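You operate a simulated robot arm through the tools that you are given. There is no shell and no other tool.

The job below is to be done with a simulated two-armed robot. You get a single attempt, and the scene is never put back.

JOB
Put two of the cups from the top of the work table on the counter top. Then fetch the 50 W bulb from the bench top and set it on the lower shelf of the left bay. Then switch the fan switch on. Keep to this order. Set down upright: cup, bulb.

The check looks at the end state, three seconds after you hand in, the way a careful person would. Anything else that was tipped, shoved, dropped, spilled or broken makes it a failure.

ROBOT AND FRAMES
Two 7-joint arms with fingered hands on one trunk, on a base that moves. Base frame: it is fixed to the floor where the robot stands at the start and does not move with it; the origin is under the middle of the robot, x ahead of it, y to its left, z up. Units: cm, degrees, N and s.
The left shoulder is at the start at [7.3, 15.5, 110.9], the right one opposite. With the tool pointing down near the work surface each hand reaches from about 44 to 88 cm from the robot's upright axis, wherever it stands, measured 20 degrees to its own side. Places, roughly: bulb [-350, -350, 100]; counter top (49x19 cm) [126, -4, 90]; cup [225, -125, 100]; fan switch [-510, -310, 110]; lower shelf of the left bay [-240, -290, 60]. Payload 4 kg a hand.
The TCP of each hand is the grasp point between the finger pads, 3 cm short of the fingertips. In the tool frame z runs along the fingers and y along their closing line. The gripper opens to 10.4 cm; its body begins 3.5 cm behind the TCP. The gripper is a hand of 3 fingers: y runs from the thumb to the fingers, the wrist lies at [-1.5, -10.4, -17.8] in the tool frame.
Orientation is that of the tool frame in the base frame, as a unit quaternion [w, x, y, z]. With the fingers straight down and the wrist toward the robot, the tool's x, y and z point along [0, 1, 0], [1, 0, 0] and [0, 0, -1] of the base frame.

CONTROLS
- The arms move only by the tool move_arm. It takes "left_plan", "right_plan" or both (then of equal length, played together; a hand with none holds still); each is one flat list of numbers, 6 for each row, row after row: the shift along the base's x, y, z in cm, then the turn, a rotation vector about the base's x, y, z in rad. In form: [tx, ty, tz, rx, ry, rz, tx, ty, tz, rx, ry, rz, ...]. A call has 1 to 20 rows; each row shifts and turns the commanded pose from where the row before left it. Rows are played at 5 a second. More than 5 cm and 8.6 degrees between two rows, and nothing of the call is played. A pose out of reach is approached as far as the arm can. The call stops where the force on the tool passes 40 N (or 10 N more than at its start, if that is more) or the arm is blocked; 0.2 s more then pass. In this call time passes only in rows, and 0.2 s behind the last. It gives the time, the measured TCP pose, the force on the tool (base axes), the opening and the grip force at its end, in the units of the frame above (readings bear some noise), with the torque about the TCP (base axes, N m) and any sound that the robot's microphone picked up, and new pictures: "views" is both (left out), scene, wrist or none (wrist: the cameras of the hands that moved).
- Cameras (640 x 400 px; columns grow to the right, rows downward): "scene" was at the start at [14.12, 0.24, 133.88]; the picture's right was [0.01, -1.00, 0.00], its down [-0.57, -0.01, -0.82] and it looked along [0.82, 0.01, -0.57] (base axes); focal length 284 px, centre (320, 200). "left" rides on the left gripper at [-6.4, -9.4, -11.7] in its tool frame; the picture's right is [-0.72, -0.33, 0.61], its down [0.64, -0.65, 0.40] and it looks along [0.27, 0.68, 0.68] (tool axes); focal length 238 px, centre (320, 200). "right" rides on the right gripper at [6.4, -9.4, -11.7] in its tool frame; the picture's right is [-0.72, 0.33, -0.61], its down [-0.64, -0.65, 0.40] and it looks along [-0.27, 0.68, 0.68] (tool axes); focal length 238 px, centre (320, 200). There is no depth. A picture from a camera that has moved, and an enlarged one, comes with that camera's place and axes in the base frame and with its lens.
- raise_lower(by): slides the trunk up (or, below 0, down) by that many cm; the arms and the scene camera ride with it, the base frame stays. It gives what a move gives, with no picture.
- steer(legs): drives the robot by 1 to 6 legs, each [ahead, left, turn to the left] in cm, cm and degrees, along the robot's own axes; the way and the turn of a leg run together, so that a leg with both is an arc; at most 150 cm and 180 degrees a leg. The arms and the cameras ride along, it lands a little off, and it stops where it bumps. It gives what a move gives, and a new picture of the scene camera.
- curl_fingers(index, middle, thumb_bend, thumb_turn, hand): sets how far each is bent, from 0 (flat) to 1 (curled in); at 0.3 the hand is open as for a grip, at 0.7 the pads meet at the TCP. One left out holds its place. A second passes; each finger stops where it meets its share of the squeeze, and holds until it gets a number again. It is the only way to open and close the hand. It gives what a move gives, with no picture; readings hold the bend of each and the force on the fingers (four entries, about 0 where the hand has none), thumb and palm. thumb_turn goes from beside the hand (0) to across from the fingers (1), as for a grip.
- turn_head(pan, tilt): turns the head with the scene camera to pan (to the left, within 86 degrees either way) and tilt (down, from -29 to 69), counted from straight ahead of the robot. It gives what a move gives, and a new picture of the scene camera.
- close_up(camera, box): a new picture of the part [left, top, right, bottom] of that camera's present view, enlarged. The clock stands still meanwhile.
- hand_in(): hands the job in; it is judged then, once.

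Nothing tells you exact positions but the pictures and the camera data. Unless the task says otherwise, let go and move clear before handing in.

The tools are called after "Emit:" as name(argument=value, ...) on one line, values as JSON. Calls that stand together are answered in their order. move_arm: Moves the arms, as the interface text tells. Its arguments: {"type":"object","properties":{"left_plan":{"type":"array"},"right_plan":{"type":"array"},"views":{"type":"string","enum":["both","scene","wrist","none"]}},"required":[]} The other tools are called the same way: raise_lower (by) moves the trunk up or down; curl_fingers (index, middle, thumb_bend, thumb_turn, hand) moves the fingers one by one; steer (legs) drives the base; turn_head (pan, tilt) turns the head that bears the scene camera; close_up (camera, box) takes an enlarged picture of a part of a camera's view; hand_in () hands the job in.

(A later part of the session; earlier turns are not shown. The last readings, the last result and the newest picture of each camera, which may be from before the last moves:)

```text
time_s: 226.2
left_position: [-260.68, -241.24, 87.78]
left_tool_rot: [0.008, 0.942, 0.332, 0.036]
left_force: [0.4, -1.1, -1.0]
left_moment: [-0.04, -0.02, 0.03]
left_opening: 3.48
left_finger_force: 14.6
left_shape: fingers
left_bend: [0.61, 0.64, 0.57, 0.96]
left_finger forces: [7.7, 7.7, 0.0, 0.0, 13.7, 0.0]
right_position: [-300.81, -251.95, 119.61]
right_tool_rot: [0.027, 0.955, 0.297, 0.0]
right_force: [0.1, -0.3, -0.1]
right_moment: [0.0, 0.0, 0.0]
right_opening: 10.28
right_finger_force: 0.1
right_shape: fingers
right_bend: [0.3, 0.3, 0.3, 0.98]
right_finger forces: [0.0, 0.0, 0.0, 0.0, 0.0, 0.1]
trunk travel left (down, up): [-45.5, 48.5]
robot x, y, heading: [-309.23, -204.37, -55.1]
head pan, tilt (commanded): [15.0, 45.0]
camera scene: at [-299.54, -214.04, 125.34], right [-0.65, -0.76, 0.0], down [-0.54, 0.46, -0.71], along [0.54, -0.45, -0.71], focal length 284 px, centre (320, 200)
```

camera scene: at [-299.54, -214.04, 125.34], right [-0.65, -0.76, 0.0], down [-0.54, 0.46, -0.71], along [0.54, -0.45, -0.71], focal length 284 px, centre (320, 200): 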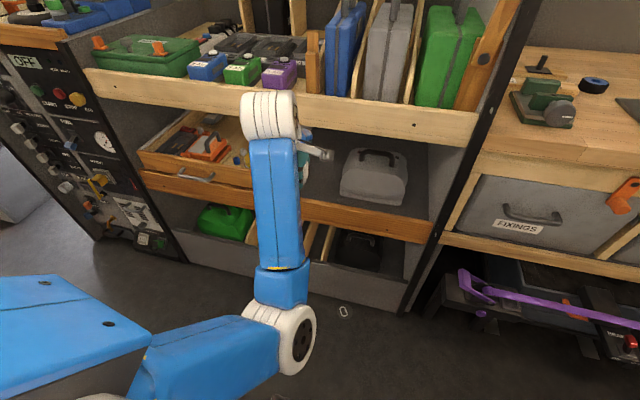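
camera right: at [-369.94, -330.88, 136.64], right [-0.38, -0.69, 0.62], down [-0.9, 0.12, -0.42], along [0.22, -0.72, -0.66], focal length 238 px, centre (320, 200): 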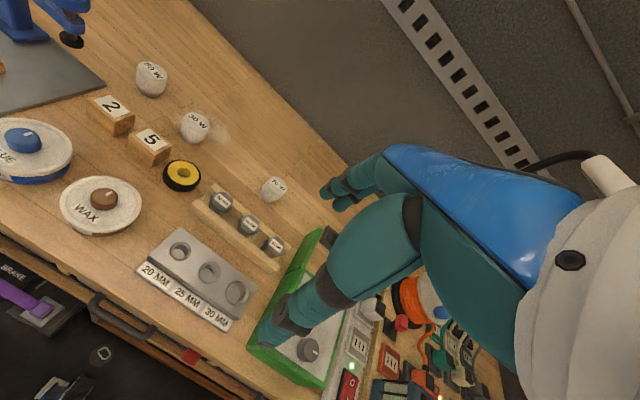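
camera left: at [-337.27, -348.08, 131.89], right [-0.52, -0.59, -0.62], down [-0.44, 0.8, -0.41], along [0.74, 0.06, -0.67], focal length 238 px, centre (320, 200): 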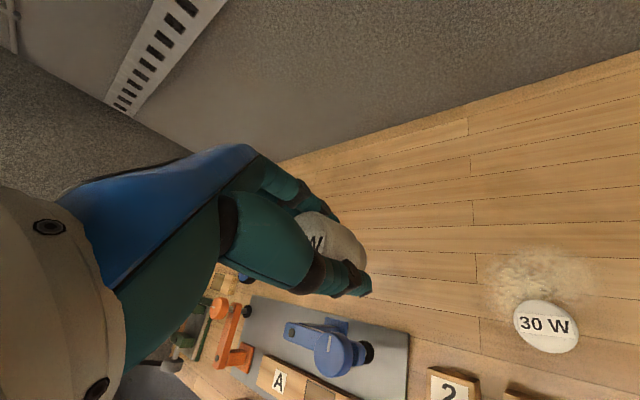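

All clear. I'll lower 15 cm more and look at the shelf gap again.

Emit:
raise_lower(by=-15)

Emit:
turn_head(pan=10, tilt=35)

Emit:
close_up(camera="left", box=[0, 0, 640, 400])

```text
time_s: 227.9
left_position: [-260.64, -241.28, 72.81]
left_tool_rot: [0.009, 0.943, 0.332, 0.036]
left_force: [-0.8, 0.4, -0.4]
left_moment: [0.0, 0.0, 0.03]
left_opening: 3.5
left_finger_force: 15.0
left_shape: fingers
left_bend: [0.61, 0.64, 0.57, 0.96]
left_finger forces: [7.7, 7.7, 0.1, 0.1, 13.7, 0.1]
right_position: [-300.87, -251.88, 104.52]
right_tool_rot: [0.026, 0.954, 0.298, -0.001]
right_force: [0.7, -0.8, 0.0]
right_moment: [-0.01, 0.04, -0.03]
right_opening: 10.32
right_finger_force: 0.0
right_shape: fingers
right_bend: [0.3, 0.3, 0.3, 0.98]
right_finger forces: [0.0, 0.0, 0.1, 0.1, 0.0, 0.1]
trunk travel left (down, up): [-30.5, 63.5]
robot x, y, heading: [-308.46, -204.8, -55.1]
head pan, tilt (commanded): [15.0, 45.0]
```

```text
time_s: 228.7
left_position: [-260.5, -241.22, 72.79]
left_tool_rot: [0.009, 0.942, 0.332, 0.035]
left_force: [0.5, 0.6, -1.2]
left_moment: [-0.04, -0.01, 0.04]
left_opening: 3.45
left_finger_force: 14.8
left_shape: fingers
left_bend: [0.61, 0.64, 0.57, 0.96]
left_finger forces: [7.7, 7.6, 0.1, 0.1, 13.7, 0.1]
right_position: [-300.86, -251.91, 104.53]
right_tool_rot: [0.027, 0.954, 0.298, -0.001]
right_force: [0.3, -0.6, -1.2]
right_moment: [-0.02, 0.01, -0.01]
right_opening: 10.29
right_finger_force: 0.1
right_shape: fingers
right_bend: [0.3, 0.3, 0.3, 0.98]
right_finger forces: [0.1, 0.1, 0.0, 0.1, 0.1, 0.0]
trunk travel left (down, up): [-30.5, 63.5]
robot x, y, heading: [-308.68, -204.56, -55.4]
head pan, tilt (commanded): [10.0, 35.0]
camera scene: at [-299.55, -215.0, 111.81], right [-0.71, -0.71, 0.0], down [-0.41, 0.41, -0.82], along [0.58, -0.58, -0.58], focal length 284 px, centre (320, 200)
```

scene: 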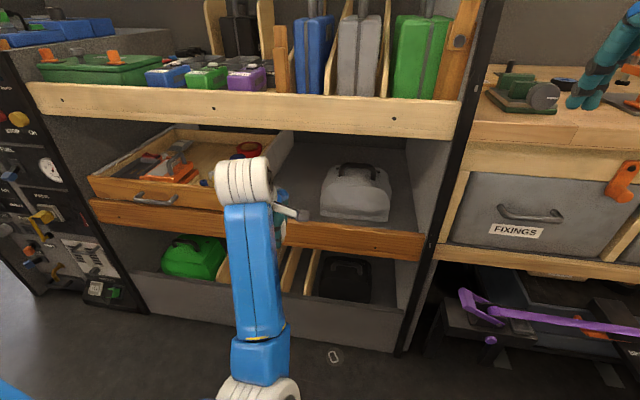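

```text
1.00 times, centred on (320, 200) of left (not enlarged: the box is as wide or as high as the picture)
camera zoom: at [-272.38, -238.07, 83.62], right [-0.72, -0.19, -0.67], down [0.12, 0.91, -0.39], along [0.69, -0.36, -0.63], focal length 238 px, centre (320, 200)
```

zoom: 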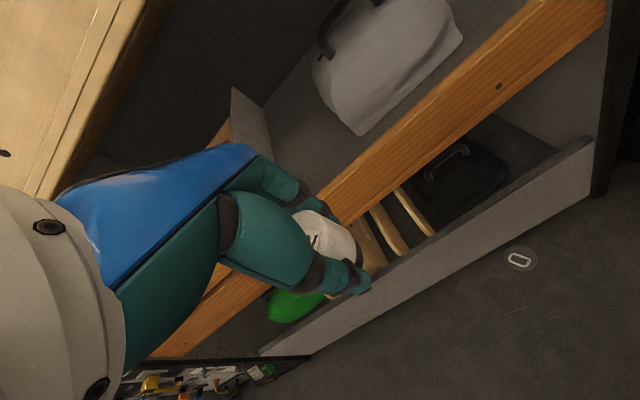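

The rail top is at z ≈ 64 and the gap centre is about 3 cm further left. I'll level the hand while extending it slightly, staying in front of the rail.

Emit:
move_arm(left_plan=[2.34, -1.62, 0, -0.002, 0.025, 0, 2.34, -1.62, 0, -0.002, 0.025, 0, 2.34, -1.62, 0, -0.002, 0.025, 0])

```text
time_s: 229.4
left_position: [-253.64, -246.32, 72.86]
left_tool_rot: [-0.002, 0.943, 0.331, -0.002]
left_force: [-0.6, -0.1, -1.2]
left_moment: [-0.01, 0.01, 0.0]
left_opening: 3.47
left_finger_force: 13.9
left_shape: fingers
left_bend: [0.61, 0.64, 0.57, 0.96]
left_finger forces: [7.5, 7.5, 0.1, 0.0, 13.5, 0.0]
right_position: [-300.76, -251.94, 104.46]
right_tool_rot: [0.026, 0.954, 0.299, -0.002]
right_force: [-0.2, 0.5, 0.4]
right_moment: [-0.01, 0.0, -0.02]
right_opening: 10.29
right_finger_force: 0.0
right_shape: fingers
right_bend: [0.3, 0.3, 0.3, 0.98]
right_finger forces: [0.0, 0.1, 0.0, 0.0, 0.1, 0.0]
trunk travel left (down, up): [-30.5, 63.5]
robot x, y, heading: [-308.86, -204.37, -55.1]
head pan, tilt (commanded): [10.0, 35.0]
camera scene: at [-299.45, -215.03, 111.8], right [-0.71, -0.71, 0.0], down [-0.41, 0.41, -0.82], along [0.58, -0.58, -0.58], focal length 284 px, centre (320, 200)
camera left: at [-264.48, -242.99, 84.4], right [-0.77, -0.2, -0.61], down [0.09, 0.91, -0.4], along [0.63, -0.37, -0.68], focal length 238 px, centre (320, 200)
```

scene: 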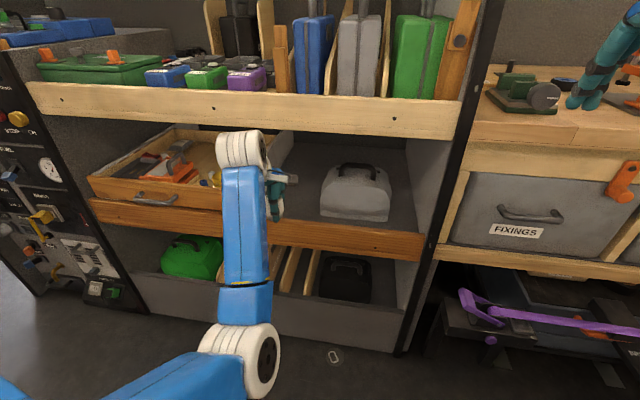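
left: 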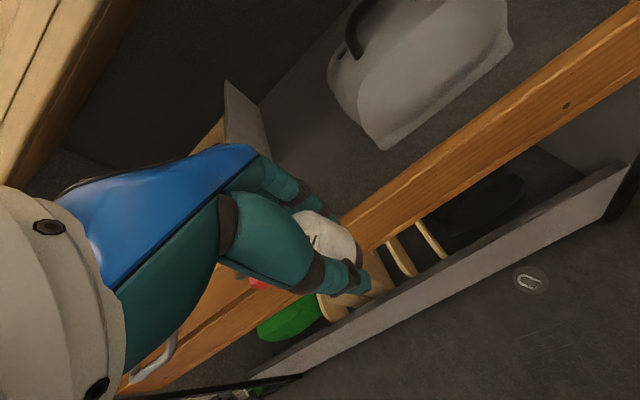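

The hand is level and lined up with the gap. I'll zoom in to check the bulb's attitude in the hand.

Emit:
close_up(camera="left", box=[160, 100, 480, 300])

Emit:
close_up(camera="right", box=[0, 0, 640, 400])

Emit:
close_up(camera="scene", box=[200, 120, 360, 220])

```text
2.00 times, centred on (320, 200) of left
camera zoom: at [-264.48, -242.99, 84.4], right [-0.77, -0.2, -0.61], down [0.09, 0.91, -0.4], along [0.63, -0.37, -0.68], focal length 477 px, centre (320, 200)
```

zoom: 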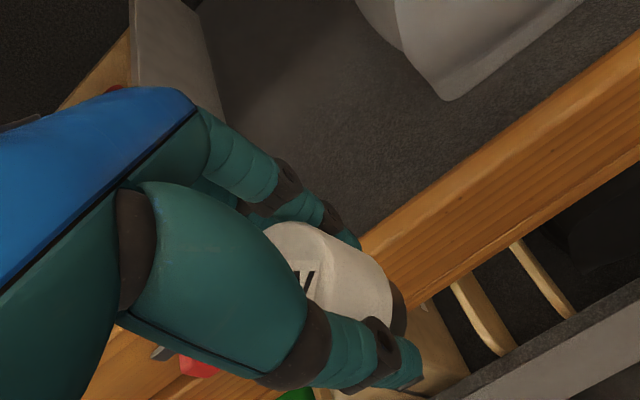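

```text
1.00 times, centred on (320, 200) of right (not enlarged: the box is as wide or as high as the picture)
camera zoom: at [-300.92, -240.0, 115.69], right [-0.41, -0.65, 0.64], down [-0.89, 0.15, -0.42], along [0.18, -0.75, -0.64], focal length 238 px, centre (320, 200)
```

zoom: 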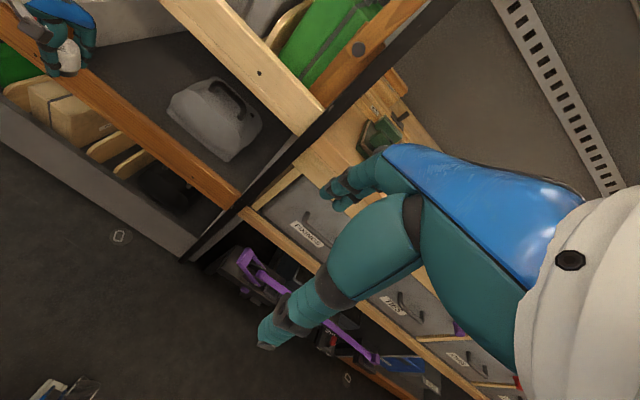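

```text
4.00 times, centred on (280, 170) of scene
camera zoom: at [-299.45, -215.03, 111.8], right [-0.71, -0.71, 0.0], down [-0.41, 0.41, -0.82], along [0.58, -0.58, -0.58], focal length 1136 px, centre (480, 320)
```

zoom: 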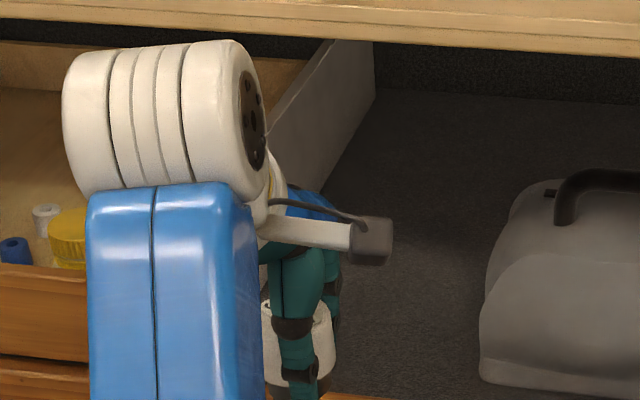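

Emit:
close_up(camera="right", box=[0, 0, 160, 100])

```text
4.00 times, centred on (80, 50) of right
camera zoom: at [-300.92, -240.0, 115.69], right [-0.41, -0.65, 0.64], down [-0.89, 0.15, -0.42], along [0.18, -0.75, -0.64], focal length 953 px, centre (1280, 800)
```

zoom: 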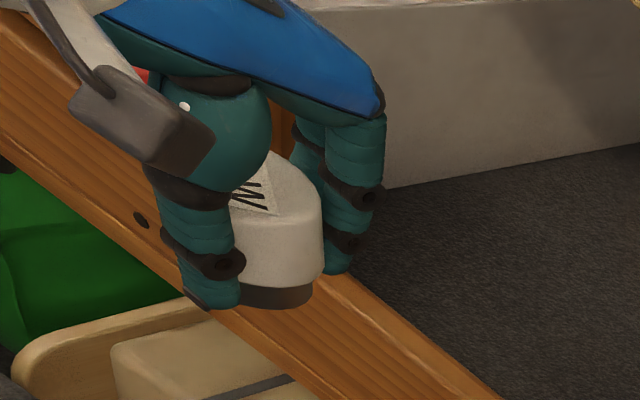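

The view from the right hand shows the bulb upright between the left fingers. I'll lower to TCP z ≈ 68, so the bulb just clears the rail and the wrist stays below the upper board, then reach in.

Emit:
raise_lower(by=-4.5)

Emit:
close_up(camera="right", box=[0, 0, 160, 100])

```text
time_s: 230.3
left_position: [-253.67, -246.2, 68.29]
left_tool_rot: [0.0, 0.944, 0.331, -0.001]
left_force: [0.4, 0.6, 0.5]
left_moment: [-0.01, -0.01, -0.01]
left_opening: 3.45
left_finger_force: 14.9
left_shape: fingers
left_bend: [0.61, 0.64, 0.57, 0.96]
left_finger forces: [7.5, 7.4, 0.0, 0.1, 13.5, 0.1]
right_position: [-300.9, -252.03, 100.03]
right_tool_rot: [0.027, 0.954, 0.298, -0.001]
right_force: [-1.0, -0.7, -0.5]
right_moment: [0.01, -0.07, -0.02]
right_opening: 10.3
right_finger_force: 0.0
right_shape: fingers
right_bend: [0.3, 0.3, 0.3, 0.98]
right_finger forces: [0.0, 0.0, 0.0, 0.0, 0.1, 0.1]
trunk travel left (down, up): [-26.0, 68.0]
robot x, y, heading: [-308.68, -204.67, -55.5]
head pan, tilt (commanded): [10.0, 35.0]
```

```text
4.00 times, centred on (80, 50) of right
camera zoom: at [-301.0, -239.94, 111.22], right [-0.41, -0.64, 0.64], down [-0.89, 0.15, -0.42], along [0.18, -0.75, -0.64], focal length 953 px, centre (1280, 800)
```

zoom: 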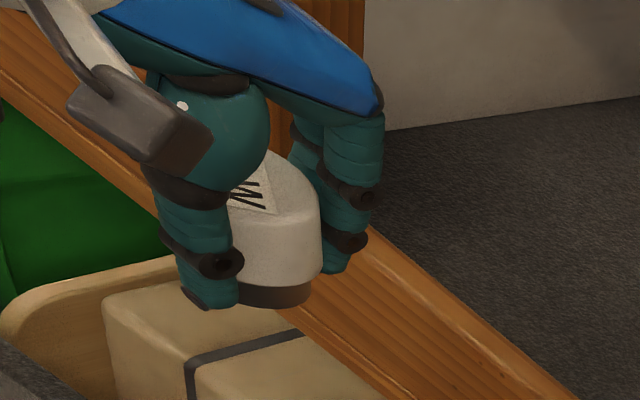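

Bulb bottom at about z 65, a bit above the rail. I'll reach in 7.5 cm and check.

Emit:
move_arm(left_plan=[1.43, -2.05, 0.2, 0, 0, 0, 1.43, -2.05, 0, 0, 0, 0, 1.43, -2.05, 0, 0, 0, 0])

Emit:
close_up(camera="right", box=[0, 0, 160, 100])

Emit:
close_up(camera="scene", box=[180, 100, 380, 225])

```text
time_s: 231.1
left_position: [-249.29, -252.44, 68.66]
left_tool_rot: [0.0, 0.944, 0.331, -0.002]
left_force: [0.8, 0.4, -1.8]
left_moment: [0.02, -0.01, -0.03]
left_opening: 3.46
left_finger_force: 13.9
left_shape: fingers
left_bend: [0.61, 0.64, 0.57, 0.96]
left_finger forces: [7.5, 7.5, 0.0, 0.0, 13.3, 0.0]
right_position: [-300.78, -251.84, 100.11]
right_tool_rot: [0.026, 0.954, 0.297, -0.001]
right_force: [0.3, 0.5, -0.2]
right_moment: [-0.03, 0.0, 0.02]
right_opening: 10.3
right_finger_force: 0.1
right_shape: fingers
right_bend: [0.3, 0.3, 0.3, 0.98]
right_finger forces: [0.0, 0.0, 0.0, 0.0, 0.0, 0.0]
trunk travel left (down, up): [-26.0, 68.0]
robot x, y, heading: [-308.55, -204.29, -55.0]
head pan, tilt (commanded): [10.0, 35.0]
camera scene: at [-299.48, -215.04, 107.3], right [-0.71, -0.71, 0.0], down [-0.41, 0.41, -0.82], along [0.58, -0.58, -0.58], focal length 284 px, centre (320, 200)
camera left: at [-260.28, -249.15, 80.21], right [-0.77, -0.2, -0.61], down [0.09, 0.91, -0.4], along [0.63, -0.37, -0.68], focal length 238 px, centre (320, 200)
```

scene: 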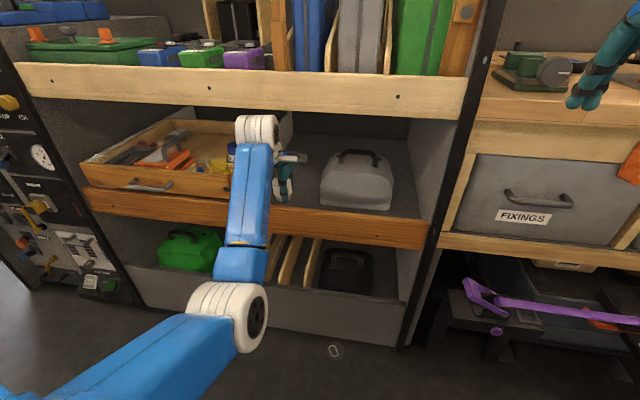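
left: 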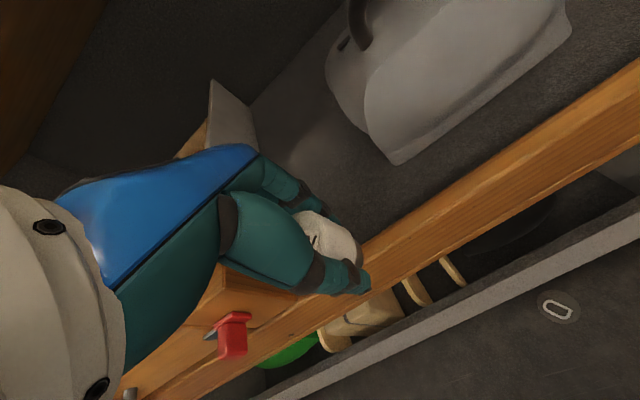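

```text
4.00 times, centred on (80, 50) of right
camera zoom: at [-300.95, -240.0, 111.19], right [-0.41, -0.65, 0.64], down [-0.89, 0.15, -0.42], along [0.18, -0.75, -0.64], focal length 953 px, centre (1280, 800)
```

zoom: 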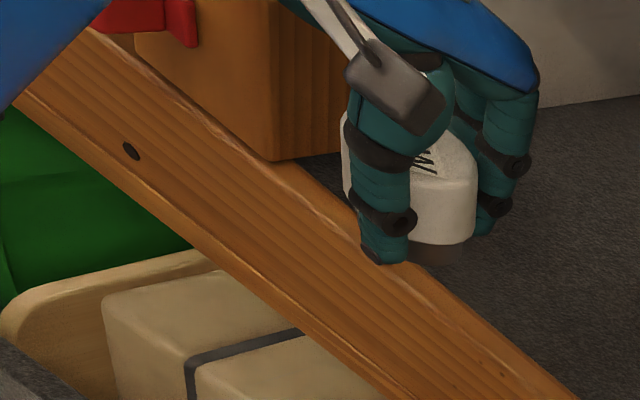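

```text
3.20 times, centred on (280, 162) of scene
camera zoom: at [-299.48, -215.04, 107.3], right [-0.71, -0.71, 0.0], down [-0.41, 0.41, -0.82], along [0.58, -0.58, -0.58], focal length 908 px, centre (448, 320)
```

zoom: 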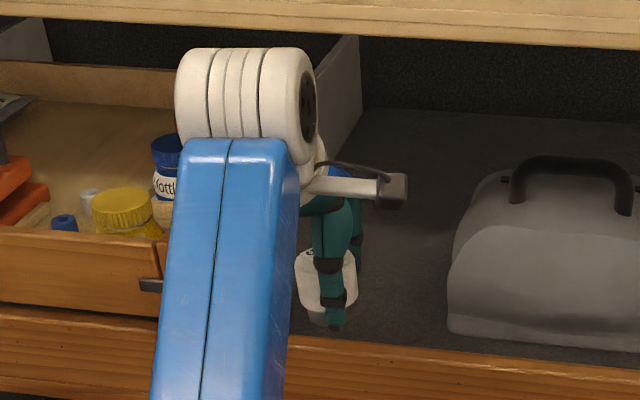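

The bulb is over and just behind the rail, with the bag and tray well clear. I'll move in another 5 cm while lowering slightly.

Emit:
move_arm(left_plan=[1.0, -1.42, 0, 0, 0, 0, 1.0, -1.42, -0.2, 0, 0, 0, 1.0, -1.42, -0.4, 0, 0, 0], views="scene")

Emit:
close_up(camera="right", box=[40, 0, 200, 100])

```text
time_s: 231.9
left_position: [-246.52, -256.74, 67.76]
left_tool_rot: [-0.001, 0.944, 0.331, -0.001]
left_force: [0.4, 0.5, -0.7]
left_moment: [-0.02, 0.01, -0.02]
left_opening: 3.47
left_finger_force: 14.1
left_shape: fingers
left_bend: [0.61, 0.64, 0.57, 0.96]
left_finger forces: [7.5, 7.5, 0.0, 0.0, 13.5, 0.0]
right_position: [-300.78, -251.87, 100.02]
right_tool_rot: [0.026, 0.954, 0.299, -0.001]
right_force: [0.2, 0.0, 0.1]
right_moment: [-0.01, 0.01, -0.02]
right_opening: 10.29
right_finger_force: 0.0
right_shape: fingers
right_bend: [0.3, 0.3, 0.3, 0.98]
right_finger forces: [0.0, 0.0, 0.1, 0.0, 0.1, 0.0]
trunk travel left (down, up): [-26.0, 68.0]
robot x, y, heading: [-308.19, -204.17, -55.4]
head pan, tilt (commanded): [10.0, 35.0]
camera scene: at [-299.47, -215.04, 107.3], right [-0.71, -0.71, 0.0], down [-0.41, 0.41, -0.82], along [0.58, -0.58, -0.58], focal length 284 px, centre (320, 200)
```

scene: 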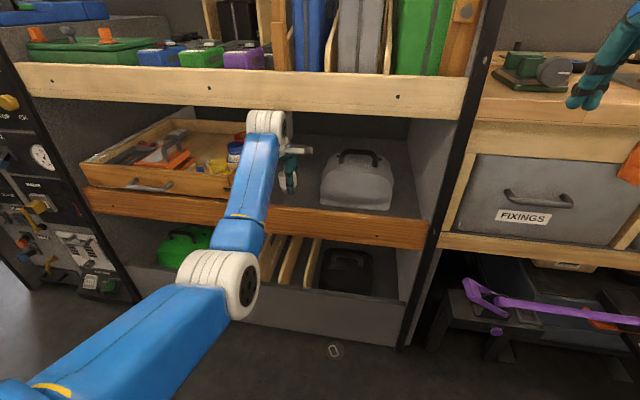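

```text
4.00 times, centred on (120, 50) of right
camera zoom: at [-300.95, -240.0, 111.2], right [-0.41, -0.65, 0.64], down [-0.89, 0.15, -0.42], along [0.18, -0.75, -0.64], focal length 953 px, centre (1120, 800)
```

zoom: 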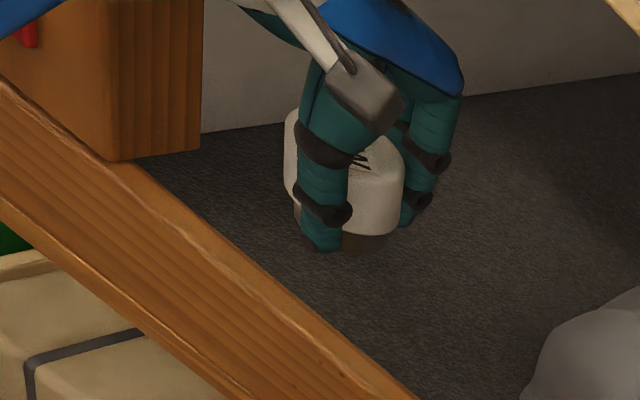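

The bulb is now inside the shelf, behind the rail and clear of the bag and tray. I'll lower it in small steps until it touches.

Emit:
move_arm(left_plan=[0, 0, -0.4, 0, 0, 0, 0, 0, -0.3, 0, 0, 0, 0, 0, -0.3, 0, 0, 0], views="none")

Emit:
close_up(camera="right", box=[40, 0, 200, 100])

```text
time_s: 232.7
left_position: [-246.54, -256.64, 66.99]
left_tool_rot: [0.0, 0.943, 0.331, -0.002]
left_force: [0.4, 0.6, -1.1]
left_moment: [0.02, 0.04, -0.02]
left_opening: 3.45
left_finger_force: 14.0
left_shape: fingers
left_bend: [0.61, 0.64, 0.57, 0.96]
left_finger forces: [7.5, 7.6, 0.0, 0.0, 13.5, 0.0]
right_position: [-300.8, -251.9, 100.01]
right_tool_rot: [0.028, 0.954, 0.297, -0.001]
right_force: [0.1, -0.9, 0.4]
right_moment: [0.04, -0.01, 0.0]
right_opening: 10.29
right_finger_force: 0.0
right_shape: fingers
right_bend: [0.3, 0.3, 0.3, 0.98]
right_finger forces: [0.1, 0.1, 0.1, 0.0, 0.0, 0.0]
trunk travel left (down, up): [-26.0, 68.0]
robot x, y, heading: [-308.67, -204.73, -55.3]
head pan, tilt (commanded): [10.0, 35.0]
```

```text
4.00 times, centred on (120, 50) of right
camera zoom: at [-300.96, -239.98, 111.21], right [-0.41, -0.64, 0.64], down [-0.89, 0.15, -0.42], along [0.18, -0.75, -0.64], focal length 953 px, centre (1120, 800)
```

zoom: 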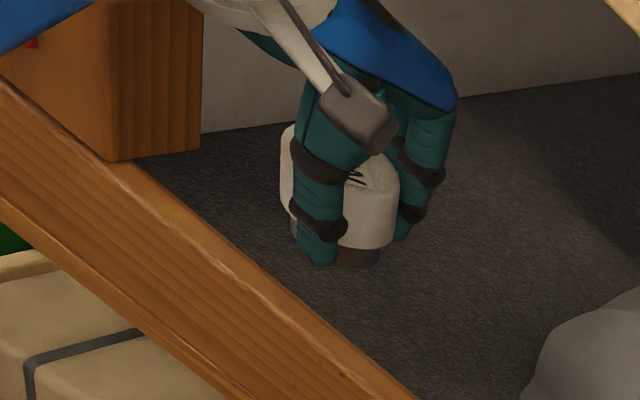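

No contact yet; the shelf floor is lower than the rail top. I'll continue down in small steps.

Emit:
move_arm(left_plan=[0, 0, -0.4, 0, 0, 0, 0, 0, -0.4, 0, 0, 0, 0, 0, -0.4, 0, 0, 0], views="none")

Emit:
close_up(camera="right", box=[40, 0, 200, 100])

```text
time_s: 233.5
left_position: [-246.34, -256.69, 65.63]
left_tool_rot: [0.001, 0.944, 0.331, -0.002]
left_force: [0.7, 0.1, -1.5]
left_moment: [0.0, -0.01, 0.01]
left_opening: 3.46
left_finger_force: 14.1
left_shape: fingers
left_bend: [0.61, 0.64, 0.57, 0.96]
left_finger forces: [7.5, 7.7, 0.1, 0.0, 13.4, 0.0]
right_position: [-300.7, -251.84, 100.1]
right_tool_rot: [0.027, 0.954, 0.298, -0.002]
right_force: [0.3, -0.3, -0.6]
right_moment: [0.0, -0.01, -0.02]
right_opening: 10.31
right_finger_force: 0.1
right_shape: fingers
right_bend: [0.3, 0.3, 0.3, 0.98]
right_finger forces: [0.0, 0.0, 0.0, 0.0, 0.0, 0.0]
trunk travel left (down, up): [-26.0, 68.0]
robot x, y, heading: [-308.82, -204.32, -55.1]
head pan, tilt (commanded): [10.0, 35.0]
```

```text
4.00 times, centred on (120, 50) of right
camera zoom: at [-300.96, -239.97, 111.21], right [-0.41, -0.64, 0.64], down [-0.89, 0.15, -0.42], along [0.18, -0.75, -0.64], focal length 953 px, centre (1120, 800)
```

zoom: 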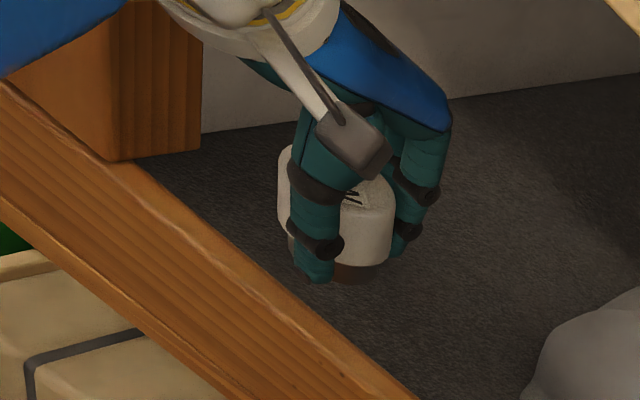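

Emit:
move_arm(left_plan=[0, 0, -0.4, 0, 0, 0, 0, 0, -0.4, 0, 0, 0, 0, 0, -0.4, 0, 0, 0], views="none")

Emit:
close_up(camera="right", box=[40, 0, 200, 100])

```text
time_s: 234.3
left_position: [-246.24, -256.57, 64.52]
left_tool_rot: [0.0, 0.944, 0.331, -0.002]
left_force: [-0.2, 0.2, -0.8]
left_moment: [-0.02, 0.01, -0.01]
left_opening: 3.49
left_finger_force: 14.2
left_shape: fingers
left_bend: [0.61, 0.64, 0.57, 0.96]
left_finger forces: [7.5, 7.4, 0.0, 0.0, 13.5, 0.1]
right_position: [-300.76, -251.81, 100.1]
right_tool_rot: [0.027, 0.954, 0.298, -0.001]
right_force: [-0.3, 0.2, -0.2]
right_moment: [-0.01, -0.01, 0.02]
right_opening: 10.31
right_finger_force: 0.1
right_shape: fingers
right_bend: [0.3, 0.3, 0.3, 0.98]
right_finger forces: [0.0, 0.0, 0.0, 0.0, 0.0, 0.1]
trunk travel left (down, up): [-26.0, 68.0]
robot x, y, heading: [-308.77, -204.51, -55.1]
head pan, tilt (commanded): [10.0, 35.0]
```

```text
4.00 times, centred on (120, 50) of right
camera zoom: at [-300.96, -239.97, 111.21], right [-0.41, -0.64, 0.64], down [-0.89, 0.15, -0.42], along [0.18, -0.75, -0.64], focal length 953 px, centre (1120, 800)
```

zoom: 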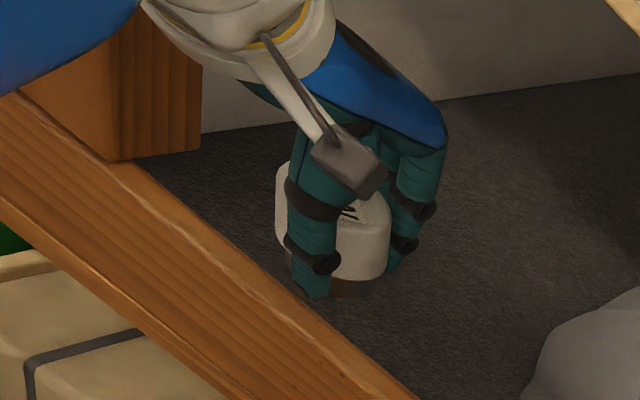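

Emit:
move_arm(left_plan=[0, 0, -0.4, 0, 0, 0, 0, 0, -0.4, 0, 0, 0], views="none")

Emit:
close_up(camera="left", box=[160, 100, 480, 300])

```text
time_s: 234.9
left_position: [-246.26, -256.49, 63.63]
left_tool_rot: [0.0, 0.944, 0.331, -0.002]
left_force: [0.6, -0.2, -0.8]
left_moment: [0.0, 0.0, 0.03]
left_opening: 3.47
left_finger_force: 14.3
left_shape: fingers
left_bend: [0.61, 0.64, 0.57, 0.96]
left_finger forces: [7.5, 7.5, 0.1, 0.1, 13.4, 0.0]
right_position: [-300.68, -251.92, 100.04]
right_tool_rot: [0.028, 0.954, 0.298, -0.002]
right_force: [0.2, 0.0, 0.6]
right_moment: [0.0, -0.02, -0.02]
right_opening: 10.29
right_finger_force: 0.1
right_shape: fingers
right_bend: [0.3, 0.3, 0.3, 0.98]
right_finger forces: [0.1, 0.1, 0.1, 0.0, 0.0, 0.0]
trunk travel left (down, up): [-26.0, 68.0]
robot x, y, heading: [-308.54, -204.68, -55.4]
head pan, tilt (commanded): [10.0, 35.0]
```

```text
2.00 times, centred on (320, 200) of left
camera zoom: at [-257.2, -253.24, 75.31], right [-0.77, -0.2, -0.61], down [0.09, 0.91, -0.4], along [0.63, -0.37, -0.68], focal length 477 px, centre (320, 200)
```

zoom: 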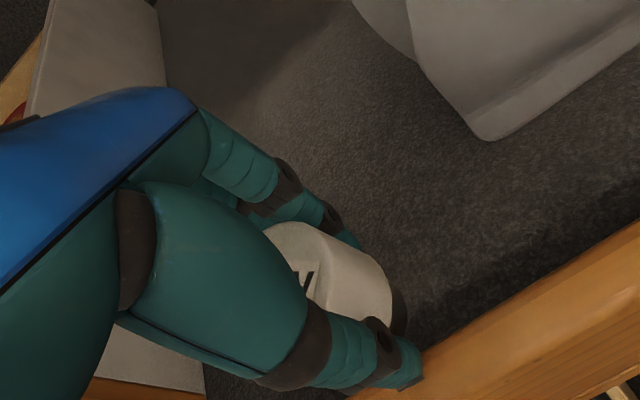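

It's close to the floor, and the thumb is close to the rail. There's more headroom than expected, so I'll go 2.5 cm deeper and continue lowering.

Emit:
move_arm(left_plan=[0.72, -1.02, 0.2, 0, 0, 0, 0.72, -1.02, 0, 0, 0, 0, 0, 0, -0.4, 0, 0, 0, 0, 0, -0.4, 0, 0, 0], views="none")

Emit:
close_up(camera="right", box=[40, 0, 200, 100])

```text
time_s: 235.9
left_position: [-244.99, -258.6, 63.08]
left_tool_rot: [-0.001, 0.944, 0.331, -0.002]
left_force: [-0.6, 0.2, -0.7]
left_moment: [0.03, -0.01, 0.02]
left_opening: 3.46
left_finger_force: 13.9
left_shape: fingers
left_bend: [0.61, 0.64, 0.57, 0.96]
left_finger forces: [7.6, 7.3, 0.0, 0.1, 13.3, 0.0]
right_position: [-300.89, -251.98, 100.09]
right_tool_rot: [0.027, 0.954, 0.299, -0.002]
right_force: [-0.5, 0.3, -0.1]
right_moment: [-0.01, 0.0, 0.0]
right_opening: 10.3
right_finger_force: 0.1
right_shape: fingers
right_bend: [0.3, 0.3, 0.3, 0.98]
right_finger forces: [0.0, 0.0, 0.0, 0.0, 0.1, 0.1]
trunk travel left (down, up): [-26.0, 68.0]
robot x, y, heading: [-308.46, -204.16, -55.3]
head pan, tilt (commanded): [10.0, 35.0]
```

```text
4.00 times, centred on (120, 50) of right
camera zoom: at [-300.96, -239.97, 111.21], right [-0.41, -0.64, 0.64], down [-0.89, 0.15, -0.42], along [0.18, -0.75, -0.64], focal length 953 px, centre (1120, 800)
```

zoom: 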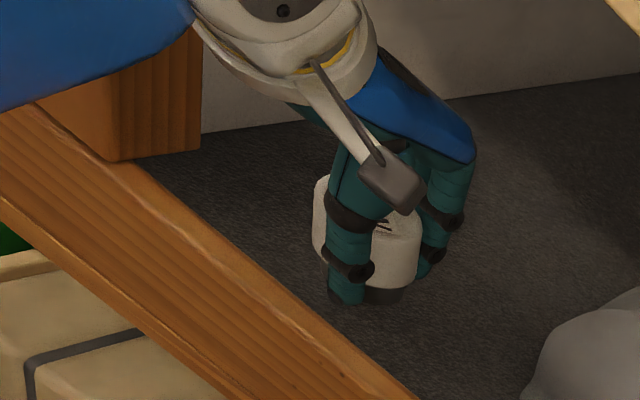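

Emit:
move_arm(left_plan=[0, 0, -0.3, 0, 0, 0, 0, 0, -0.3, 0, 0, 0], views="none")

```text
time_s: 236.5
left_position: [-244.78, -258.67, 62.45]
left_tool_rot: [-0.001, 0.944, 0.331, 0.0]
left_force: [-0.1, 0.1, -1.3]
left_moment: [-0.02, 0.02, -0.03]
left_opening: 3.46
left_finger_force: 13.7
left_shape: fingers
left_bend: [0.61, 0.64, 0.57, 0.96]
left_finger forces: [7.5, 7.4, 0.1, 0.1, 13.3, 0.0]
right_position: [-300.76, -251.94, 100.09]
right_tool_rot: [0.027, 0.954, 0.299, -0.002]
right_force: [-0.4, 0.5, 0.2]
right_moment: [0.0, -0.01, 0.04]
right_opening: 10.29
right_finger_force: 0.0
right_shape: fingers
right_bend: [0.3, 0.3, 0.3, 0.98]
right_finger forces: [0.0, 0.1, 0.1, 0.0, 0.1, 0.0]
trunk travel left (down, up): [-26.0, 68.0]
robot x, y, heading: [-308.88, -204.43, -55.5]
head pan, tilt (commanded): [10.0, 35.0]
```

Emit:
move_arm(left_plan=[0, 0, -0.3, 0, 0, 0, 0, 0, -0.3, 0, 0, 0], views="none")

Emit:
close_up(camera="right", box=[40, 0, 200, 100])

```text
time_s: 237.1
left_position: [-244.88, -258.66, 61.8]
left_tool_rot: [0.0, 0.944, 0.331, -0.002]
left_force: [0.5, 0.8, -1.9]
left_moment: [0.02, 0.0, 0.01]
left_opening: 3.44
left_finger_force: 14.2
left_shape: fingers
left_bend: [0.61, 0.64, 0.57, 0.96]
left_finger forces: [7.5, 7.3, 0.0, 0.1, 13.4, 0.0]
right_position: [-300.72, -251.94, 100.09]
right_tool_rot: [0.027, 0.954, 0.298, -0.001]
right_force: [-0.9, -0.2, -0.1]
right_moment: [0.0, 0.0, 0.03]
right_opening: 10.3
right_finger_force: 0.1
right_shape: fingers
right_bend: [0.3, 0.3, 0.3, 0.98]
right_finger forces: [0.1, 0.0, 0.0, 0.0, 0.1, 0.0]
trunk travel left (down, up): [-26.0, 68.0]
robot x, y, heading: [-308.44, -204.26, -55.1]
head pan, tilt (commanded): [10.0, 35.0]
```

```text
4.00 times, centred on (120, 50) of right
camera zoom: at [-300.96, -239.97, 111.21], right [-0.41, -0.64, 0.64], down [-0.89, 0.15, -0.42], along [0.18, -0.75, -0.64], focal length 953 px, centre (1120, 800)
```

zoom: 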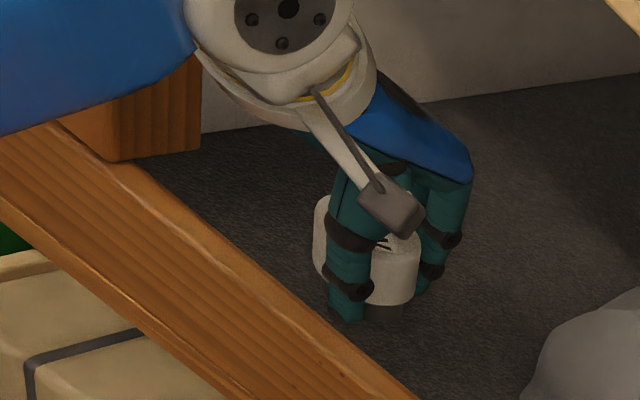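

Emit:
move_arm(left_plan=[0, 0, -0.3, 0, 0, 0, 0, 0, -0.3, 0, 0, 0], views="none")

Emit:
close_up(camera="left", box=[160, 100, 480, 300])

```text
time_s: 237.7
left_position: [-244.95, -258.66, 61.25]
left_tool_rot: [-0.001, 0.943, 0.332, -0.002]
left_force: [-1.0, -0.6, -0.7]
left_moment: [0.02, -0.03, 0.02]
left_opening: 3.46
left_finger_force: 14.2
left_shape: fingers
left_bend: [0.61, 0.64, 0.57, 0.96]
left_finger forces: [7.5, 7.3, 0.0, 0.0, 13.3, 0.0]
right_position: [-300.83, -251.93, 100.15]
right_tool_rot: [0.027, 0.954, 0.298, -0.001]
right_force: [-0.6, -0.7, -0.3]
right_moment: [0.01, -0.02, 0.02]
right_opening: 10.3
right_finger_force: 0.1
right_shape: fingers
right_bend: [0.3, 0.3, 0.3, 0.98]
right_finger forces: [0.0, 0.0, 0.0, 0.0, 0.0, 0.0]
trunk travel left (down, up): [-26.0, 68.0]
robot x, y, heading: [-308.61, -204.65, -55.0]
head pan, tilt (commanded): [10.0, 35.0]
```

```text
2.00 times, centred on (320, 200) of left
camera zoom: at [-255.71, -255.39, 72.97], right [-0.77, -0.2, -0.61], down [0.09, 0.91, -0.4], along [0.63, -0.37, -0.68], focal length 477 px, centre (320, 200)
```

zoom: 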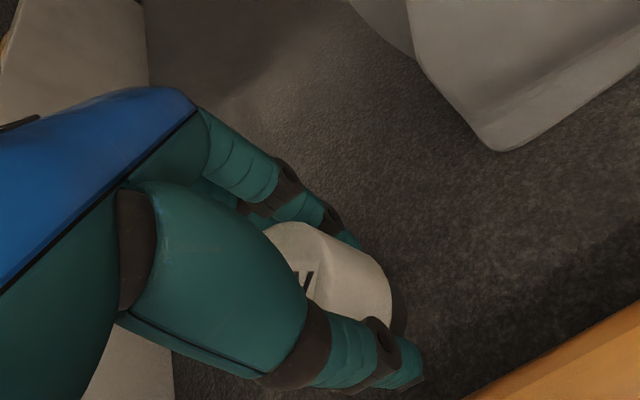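

By triangulating the bag's corner, the shelf floor is nearer z 56, with the rail standing above it. I'll go 1.5 cm deeper so the thumb can open inside the rail, and keep lowering.

Emit:
move_arm(left_plan=[0.8, -1.15, 0, 0, 0, 0, 0, 0, -0.4, 0, 0, 0, 0, 0, -0.4, 0, 0, 0, 0, 0, -0.4, 0, 0, 0], views="none")

```text
time_s: 238.7
left_position: [-244.08, -259.99, 60.23]
left_tool_rot: [0.0, 0.944, 0.331, -0.001]
left_force: [-0.3, -0.3, -1.2]
left_moment: [-0.01, 0.04, -0.01]
left_opening: 3.46
left_finger_force: 14.7
left_shape: fingers
left_bend: [0.61, 0.64, 0.57, 0.96]
left_finger forces: [7.5, 7.4, 0.1, 0.0, 13.2, 0.1]
right_position: [-300.75, -251.96, 100.17]
right_tool_rot: [0.027, 0.954, 0.297, -0.002]
right_force: [0.4, -0.5, 0.2]
right_moment: [0.05, 0.0, 0.04]
right_opening: 10.3
right_finger_force: 0.0
right_shape: fingers
right_bend: [0.3, 0.3, 0.3, 0.98]
right_finger forces: [0.0, 0.0, 0.1, 0.1, 0.0, 0.0]
trunk travel left (down, up): [-26.0, 68.0]
robot x, y, heading: [-308.56, -204.32, -55.3]
head pan, tilt (commanded): [10.0, 35.0]
```

Emit:
move_arm(left_plan=[0, 0, -0.3, 0, 0, 0, 0, 0, -0.3, 0, 0, 0, 0, 0, -0.3, 0, 0, 0], views="none")

Emit:
close_up(camera="right", box=[40, 0, 200, 100])

```text
time_s: 239.5
left_position: [-243.97, -259.74, 59.18]
left_tool_rot: [0.0, 0.944, 0.331, -0.001]
left_force: [0.1, -0.1, -1.1]
left_moment: [0.01, 0.05, 0.03]
left_opening: 3.48
left_finger_force: 14.4
left_shape: fingers
left_bend: [0.61, 0.64, 0.57, 0.96]
left_finger forces: [7.5, 7.4, 0.0, 0.1, 13.4, 0.0]
right_position: [-300.74, -251.86, 100.02]
right_tool_rot: [0.027, 0.954, 0.298, -0.002]
right_force: [0.1, -1.2, 0.1]
right_moment: [-0.01, -0.01, 0.0]
right_opening: 10.31
right_finger_force: 0.0
right_shape: fingers
right_bend: [0.3, 0.3, 0.3, 0.98]
right_finger forces: [0.0, 0.0, 0.1, 0.0, 0.0, 0.1]
trunk travel left (down, up): [-26.0, 68.0]
robot x, y, heading: [-308.64, -204.34, -55.2]
head pan, tilt (commanded): [10.0, 35.0]
```

```text
4.00 times, centred on (120, 50) of right
camera zoom: at [-300.96, -239.97, 111.21], right [-0.41, -0.64, 0.64], down [-0.89, 0.15, -0.42], along [0.18, -0.75, -0.64], focal length 953 px, centre (1120, 800)
```

zoom: 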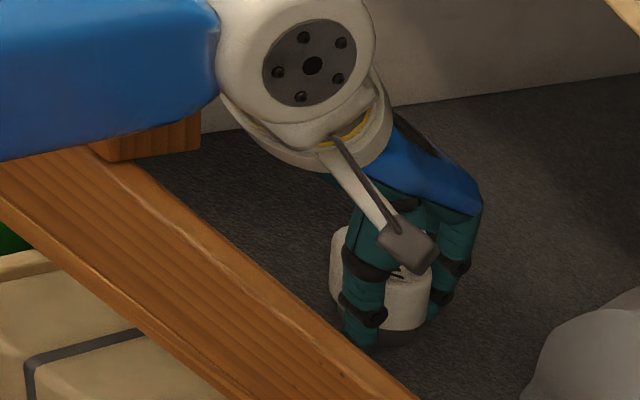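

Emit:
move_arm(left_plan=[0, 0, -0.3, 0, 0, 0, 0, 0, -0.3, 0, 0, 0], views="none")

```text
time_s: 240.1
left_position: [-244.08, -259.93, 58.79]
left_tool_rot: [0.0, 0.944, 0.331, -0.002]
left_force: [-0.1, 0.5, 0.8]
left_moment: [0.01, -0.01, 0.02]
left_opening: 3.45
left_finger_force: 15.1
left_shape: fingers
left_bend: [0.61, 0.64, 0.57, 0.96]
left_finger forces: [7.8, 7.8, 0.1, 0.0, 13.6, 0.0]
right_position: [-300.83, -251.76, 100.02]
right_tool_rot: [0.027, 0.954, 0.298, 0.0]
right_force: [0.0, 0.5, -0.5]
right_moment: [0.01, 0.01, 0.04]
right_opening: 10.3
right_finger_force: 0.0
right_shape: fingers
right_bend: [0.3, 0.3, 0.3, 0.98]
right_finger forces: [0.1, 0.0, 0.0, 0.0, 0.0, 0.0]
trunk travel left (down, up): [-26.0, 68.0]
robot x, y, heading: [-308.6, -204.35, -55.3]
head pan, tilt (commanded): [10.0, 35.0]
```

Contact is beginning. One more small step down.

Emit:
move_arm(left_plan=[0, 0, -0.2, 0, 0, 0, 0, 0, -0.2, 0, 0, 0], views="none")

Emit:
close_up(camera="right", box=[40, 0, 200, 100])

```text
time_s: 240.7
left_position: [-243.97, -259.98, 58.59]
left_tool_rot: [0.003, 0.944, 0.331, 0.001]
left_force: [0.4, -0.8, 12.7]
left_moment: [0.06, 0.01, 0.02]
left_opening: 3.41
left_finger_force: 15.3
left_shape: fingers
left_bend: [0.61, 0.64, 0.57, 0.96]
left_finger forces: [7.3, 8.7, 0.0, 0.0, 14.3, 0.0]
right_position: [-300.95, -251.87, 100.13]
right_tool_rot: [0.028, 0.954, 0.299, 0.0]
right_force: [1.1, -0.5, -0.2]
right_moment: [0.03, -0.01, 0.04]
right_opening: 10.3
right_finger_force: 0.1
right_shape: fingers
right_bend: [0.3, 0.3, 0.3, 0.98]
right_finger forces: [0.0, 0.1, 0.0, 0.0, 0.0, 0.0]
trunk travel left (down, up): [-26.0, 68.0]
robot x, y, heading: [-308.65, -204.91, -55.3]
head pan, tilt (commanded): [10.0, 35.0]
```

```text
4.00 times, centred on (120, 50) of right
camera zoom: at [-301.17, -239.86, 111.29], right [-0.42, -0.64, 0.64], down [-0.89, 0.15, -0.43], along [0.18, -0.75, -0.64], focal length 953 px, centre (1120, 800)
```

zoom: 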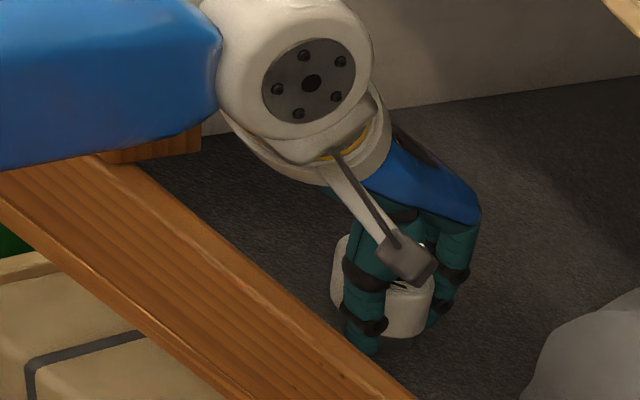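

The bulb is standing on the shelf floor with about 13 N. I'll open the fingers fully and the thumb part-way.

Emit:
curl_fingers(hand="left", index=0.35, middle=0.35, thumb_bend=0.42)

Emit:
close_up(camera="right", box=[40, 0, 200, 100])

Emit:
close_up(camera="left", box=[160, 100, 480, 300])

```text
time_s: 241.7
left_position: [-244.03, -259.86, 58.19]
left_tool_rot: [0.0, 0.943, 0.332, -0.001]
left_force: [-0.1, 1.6, 2.0]
left_moment: [-0.07, -0.08, 0.0]
left_opening: 8.15
left_finger_force: 2.0
left_shape: fingers
left_bend: [0.35, 0.36, 0.42, 0.97]
left_finger forces: [0.1, 3.3, 0.0, 0.0, 0.1, 0.0]
right_position: [-300.79, -251.82, 100.07]
right_tool_rot: [0.026, 0.954, 0.298, -0.002]
right_force: [-0.1, 0.6, -0.1]
right_moment: [0.01, -0.03, -0.02]
right_opening: 10.28
right_finger_force: 0.1
right_shape: fingers
right_bend: [0.3, 0.3, 0.3, 0.98]
right_finger forces: [0.1, 0.0, 0.0, 0.1, 0.0, 0.0]
trunk travel left (down, up): [-26.0, 68.0]
robot x, y, heading: [-308.73, -204.45, -55.3]
head pan, tilt (commanded): [10.0, 35.0]
```

```text
4.00 times, centred on (120, 50) of right
camera zoom: at [-301.03, -239.91, 111.23], right [-0.42, -0.64, 0.64], down [-0.89, 0.15, -0.43], along [0.18, -0.75, -0.64], focal length 953 px, centre (1120, 800)
```

zoom: 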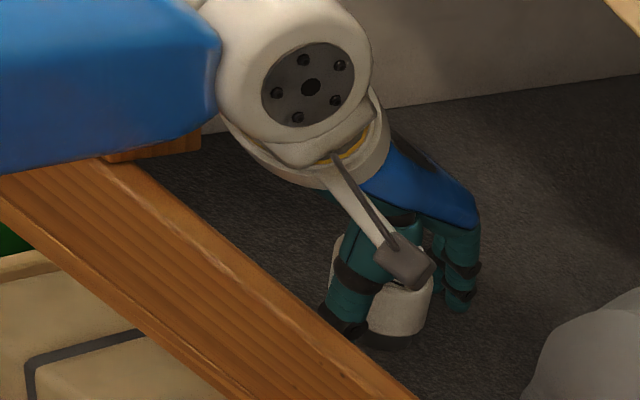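

```text
2.00 times, centred on (320, 200) of left
camera zoom: at [-254.92, -256.54, 69.91], right [-0.77, -0.2, -0.61], down [0.09, 0.91, -0.4], along [0.64, -0.37, -0.68], focal length 477 px, centre (320, 200)
```

zoom: 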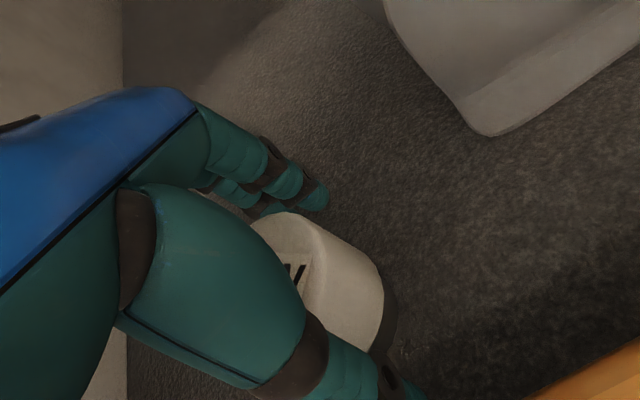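

The bulb stands free between the opened fingers. I'll lift the hand straight up slowly, watching for any drag.

Emit:
move_arm(left_plan=[0, 0, 0.5, 0, 0, 0, 0, 0, 0.5, 0, 0, 0, 0, 0, 0.5, 0, 0, 0], views="none")

Emit:
close_up(camera="right", box=[40, 0, 200, 100])

Emit:
close_up(camera="left", box=[160, 100, 480, 300])

```text
time_s: 242.5
left_position: [-244.1, -259.87, 59.73]
left_tool_rot: [-0.002, 0.944, 0.331, -0.001]
left_force: [0.2, -0.8, -0.7]
left_moment: [-0.02, -0.03, 0.03]
left_opening: 8.11
left_finger_force: 0.1
left_shape: fingers
left_bend: [0.35, 0.35, 0.42, 0.97]
left_finger forces: [0.1, 0.0, 0.0, 0.0, 0.0, 0.0]
right_position: [-300.83, -251.79, 100.11]
right_tool_rot: [0.027, 0.954, 0.297, -0.001]
right_force: [-0.3, -0.2, -0.1]
right_moment: [0.0, -0.01, 0.03]
right_opening: 10.28
right_finger_force: 0.0
right_shape: fingers
right_bend: [0.3, 0.3, 0.3, 0.98]
right_finger forces: [0.0, 0.0, 0.0, 0.0, 0.0, 0.1]
trunk travel left (down, up): [-26.0, 68.0]
robot x, y, heading: [-308.52, -204.61, -55.2]
head pan, tilt (commanded): [10.0, 35.0]
```

```text
4.00 times, centred on (120, 50) of right
camera zoom: at [-300.97, -239.96, 111.21], right [-0.41, -0.64, 0.64], down [-0.89, 0.15, -0.42], along [0.18, -0.75, -0.64], focal length 953 px, centre (1120, 800)
```

zoom: 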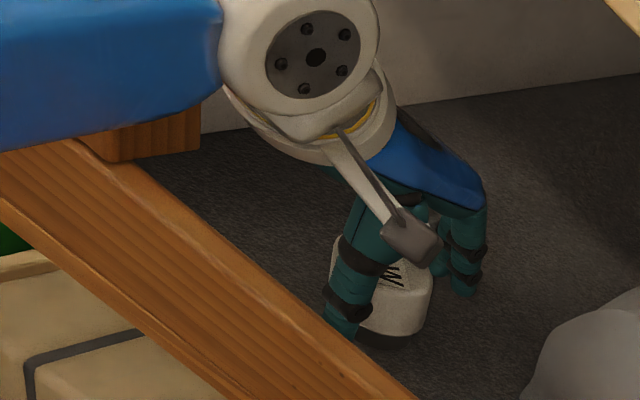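

```text
2.00 times, centred on (320, 200) of left
camera zoom: at [-254.98, -256.62, 71.35], right [-0.77, -0.19, -0.61], down [0.09, 0.91, -0.4], along [0.63, -0.37, -0.68], focal length 477 px, centre (320, 200)
```

zoom: 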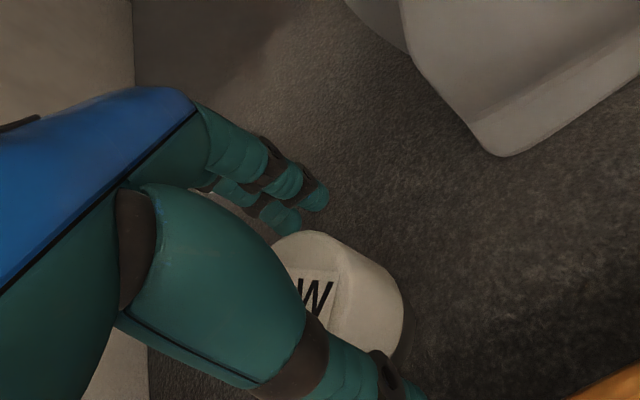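

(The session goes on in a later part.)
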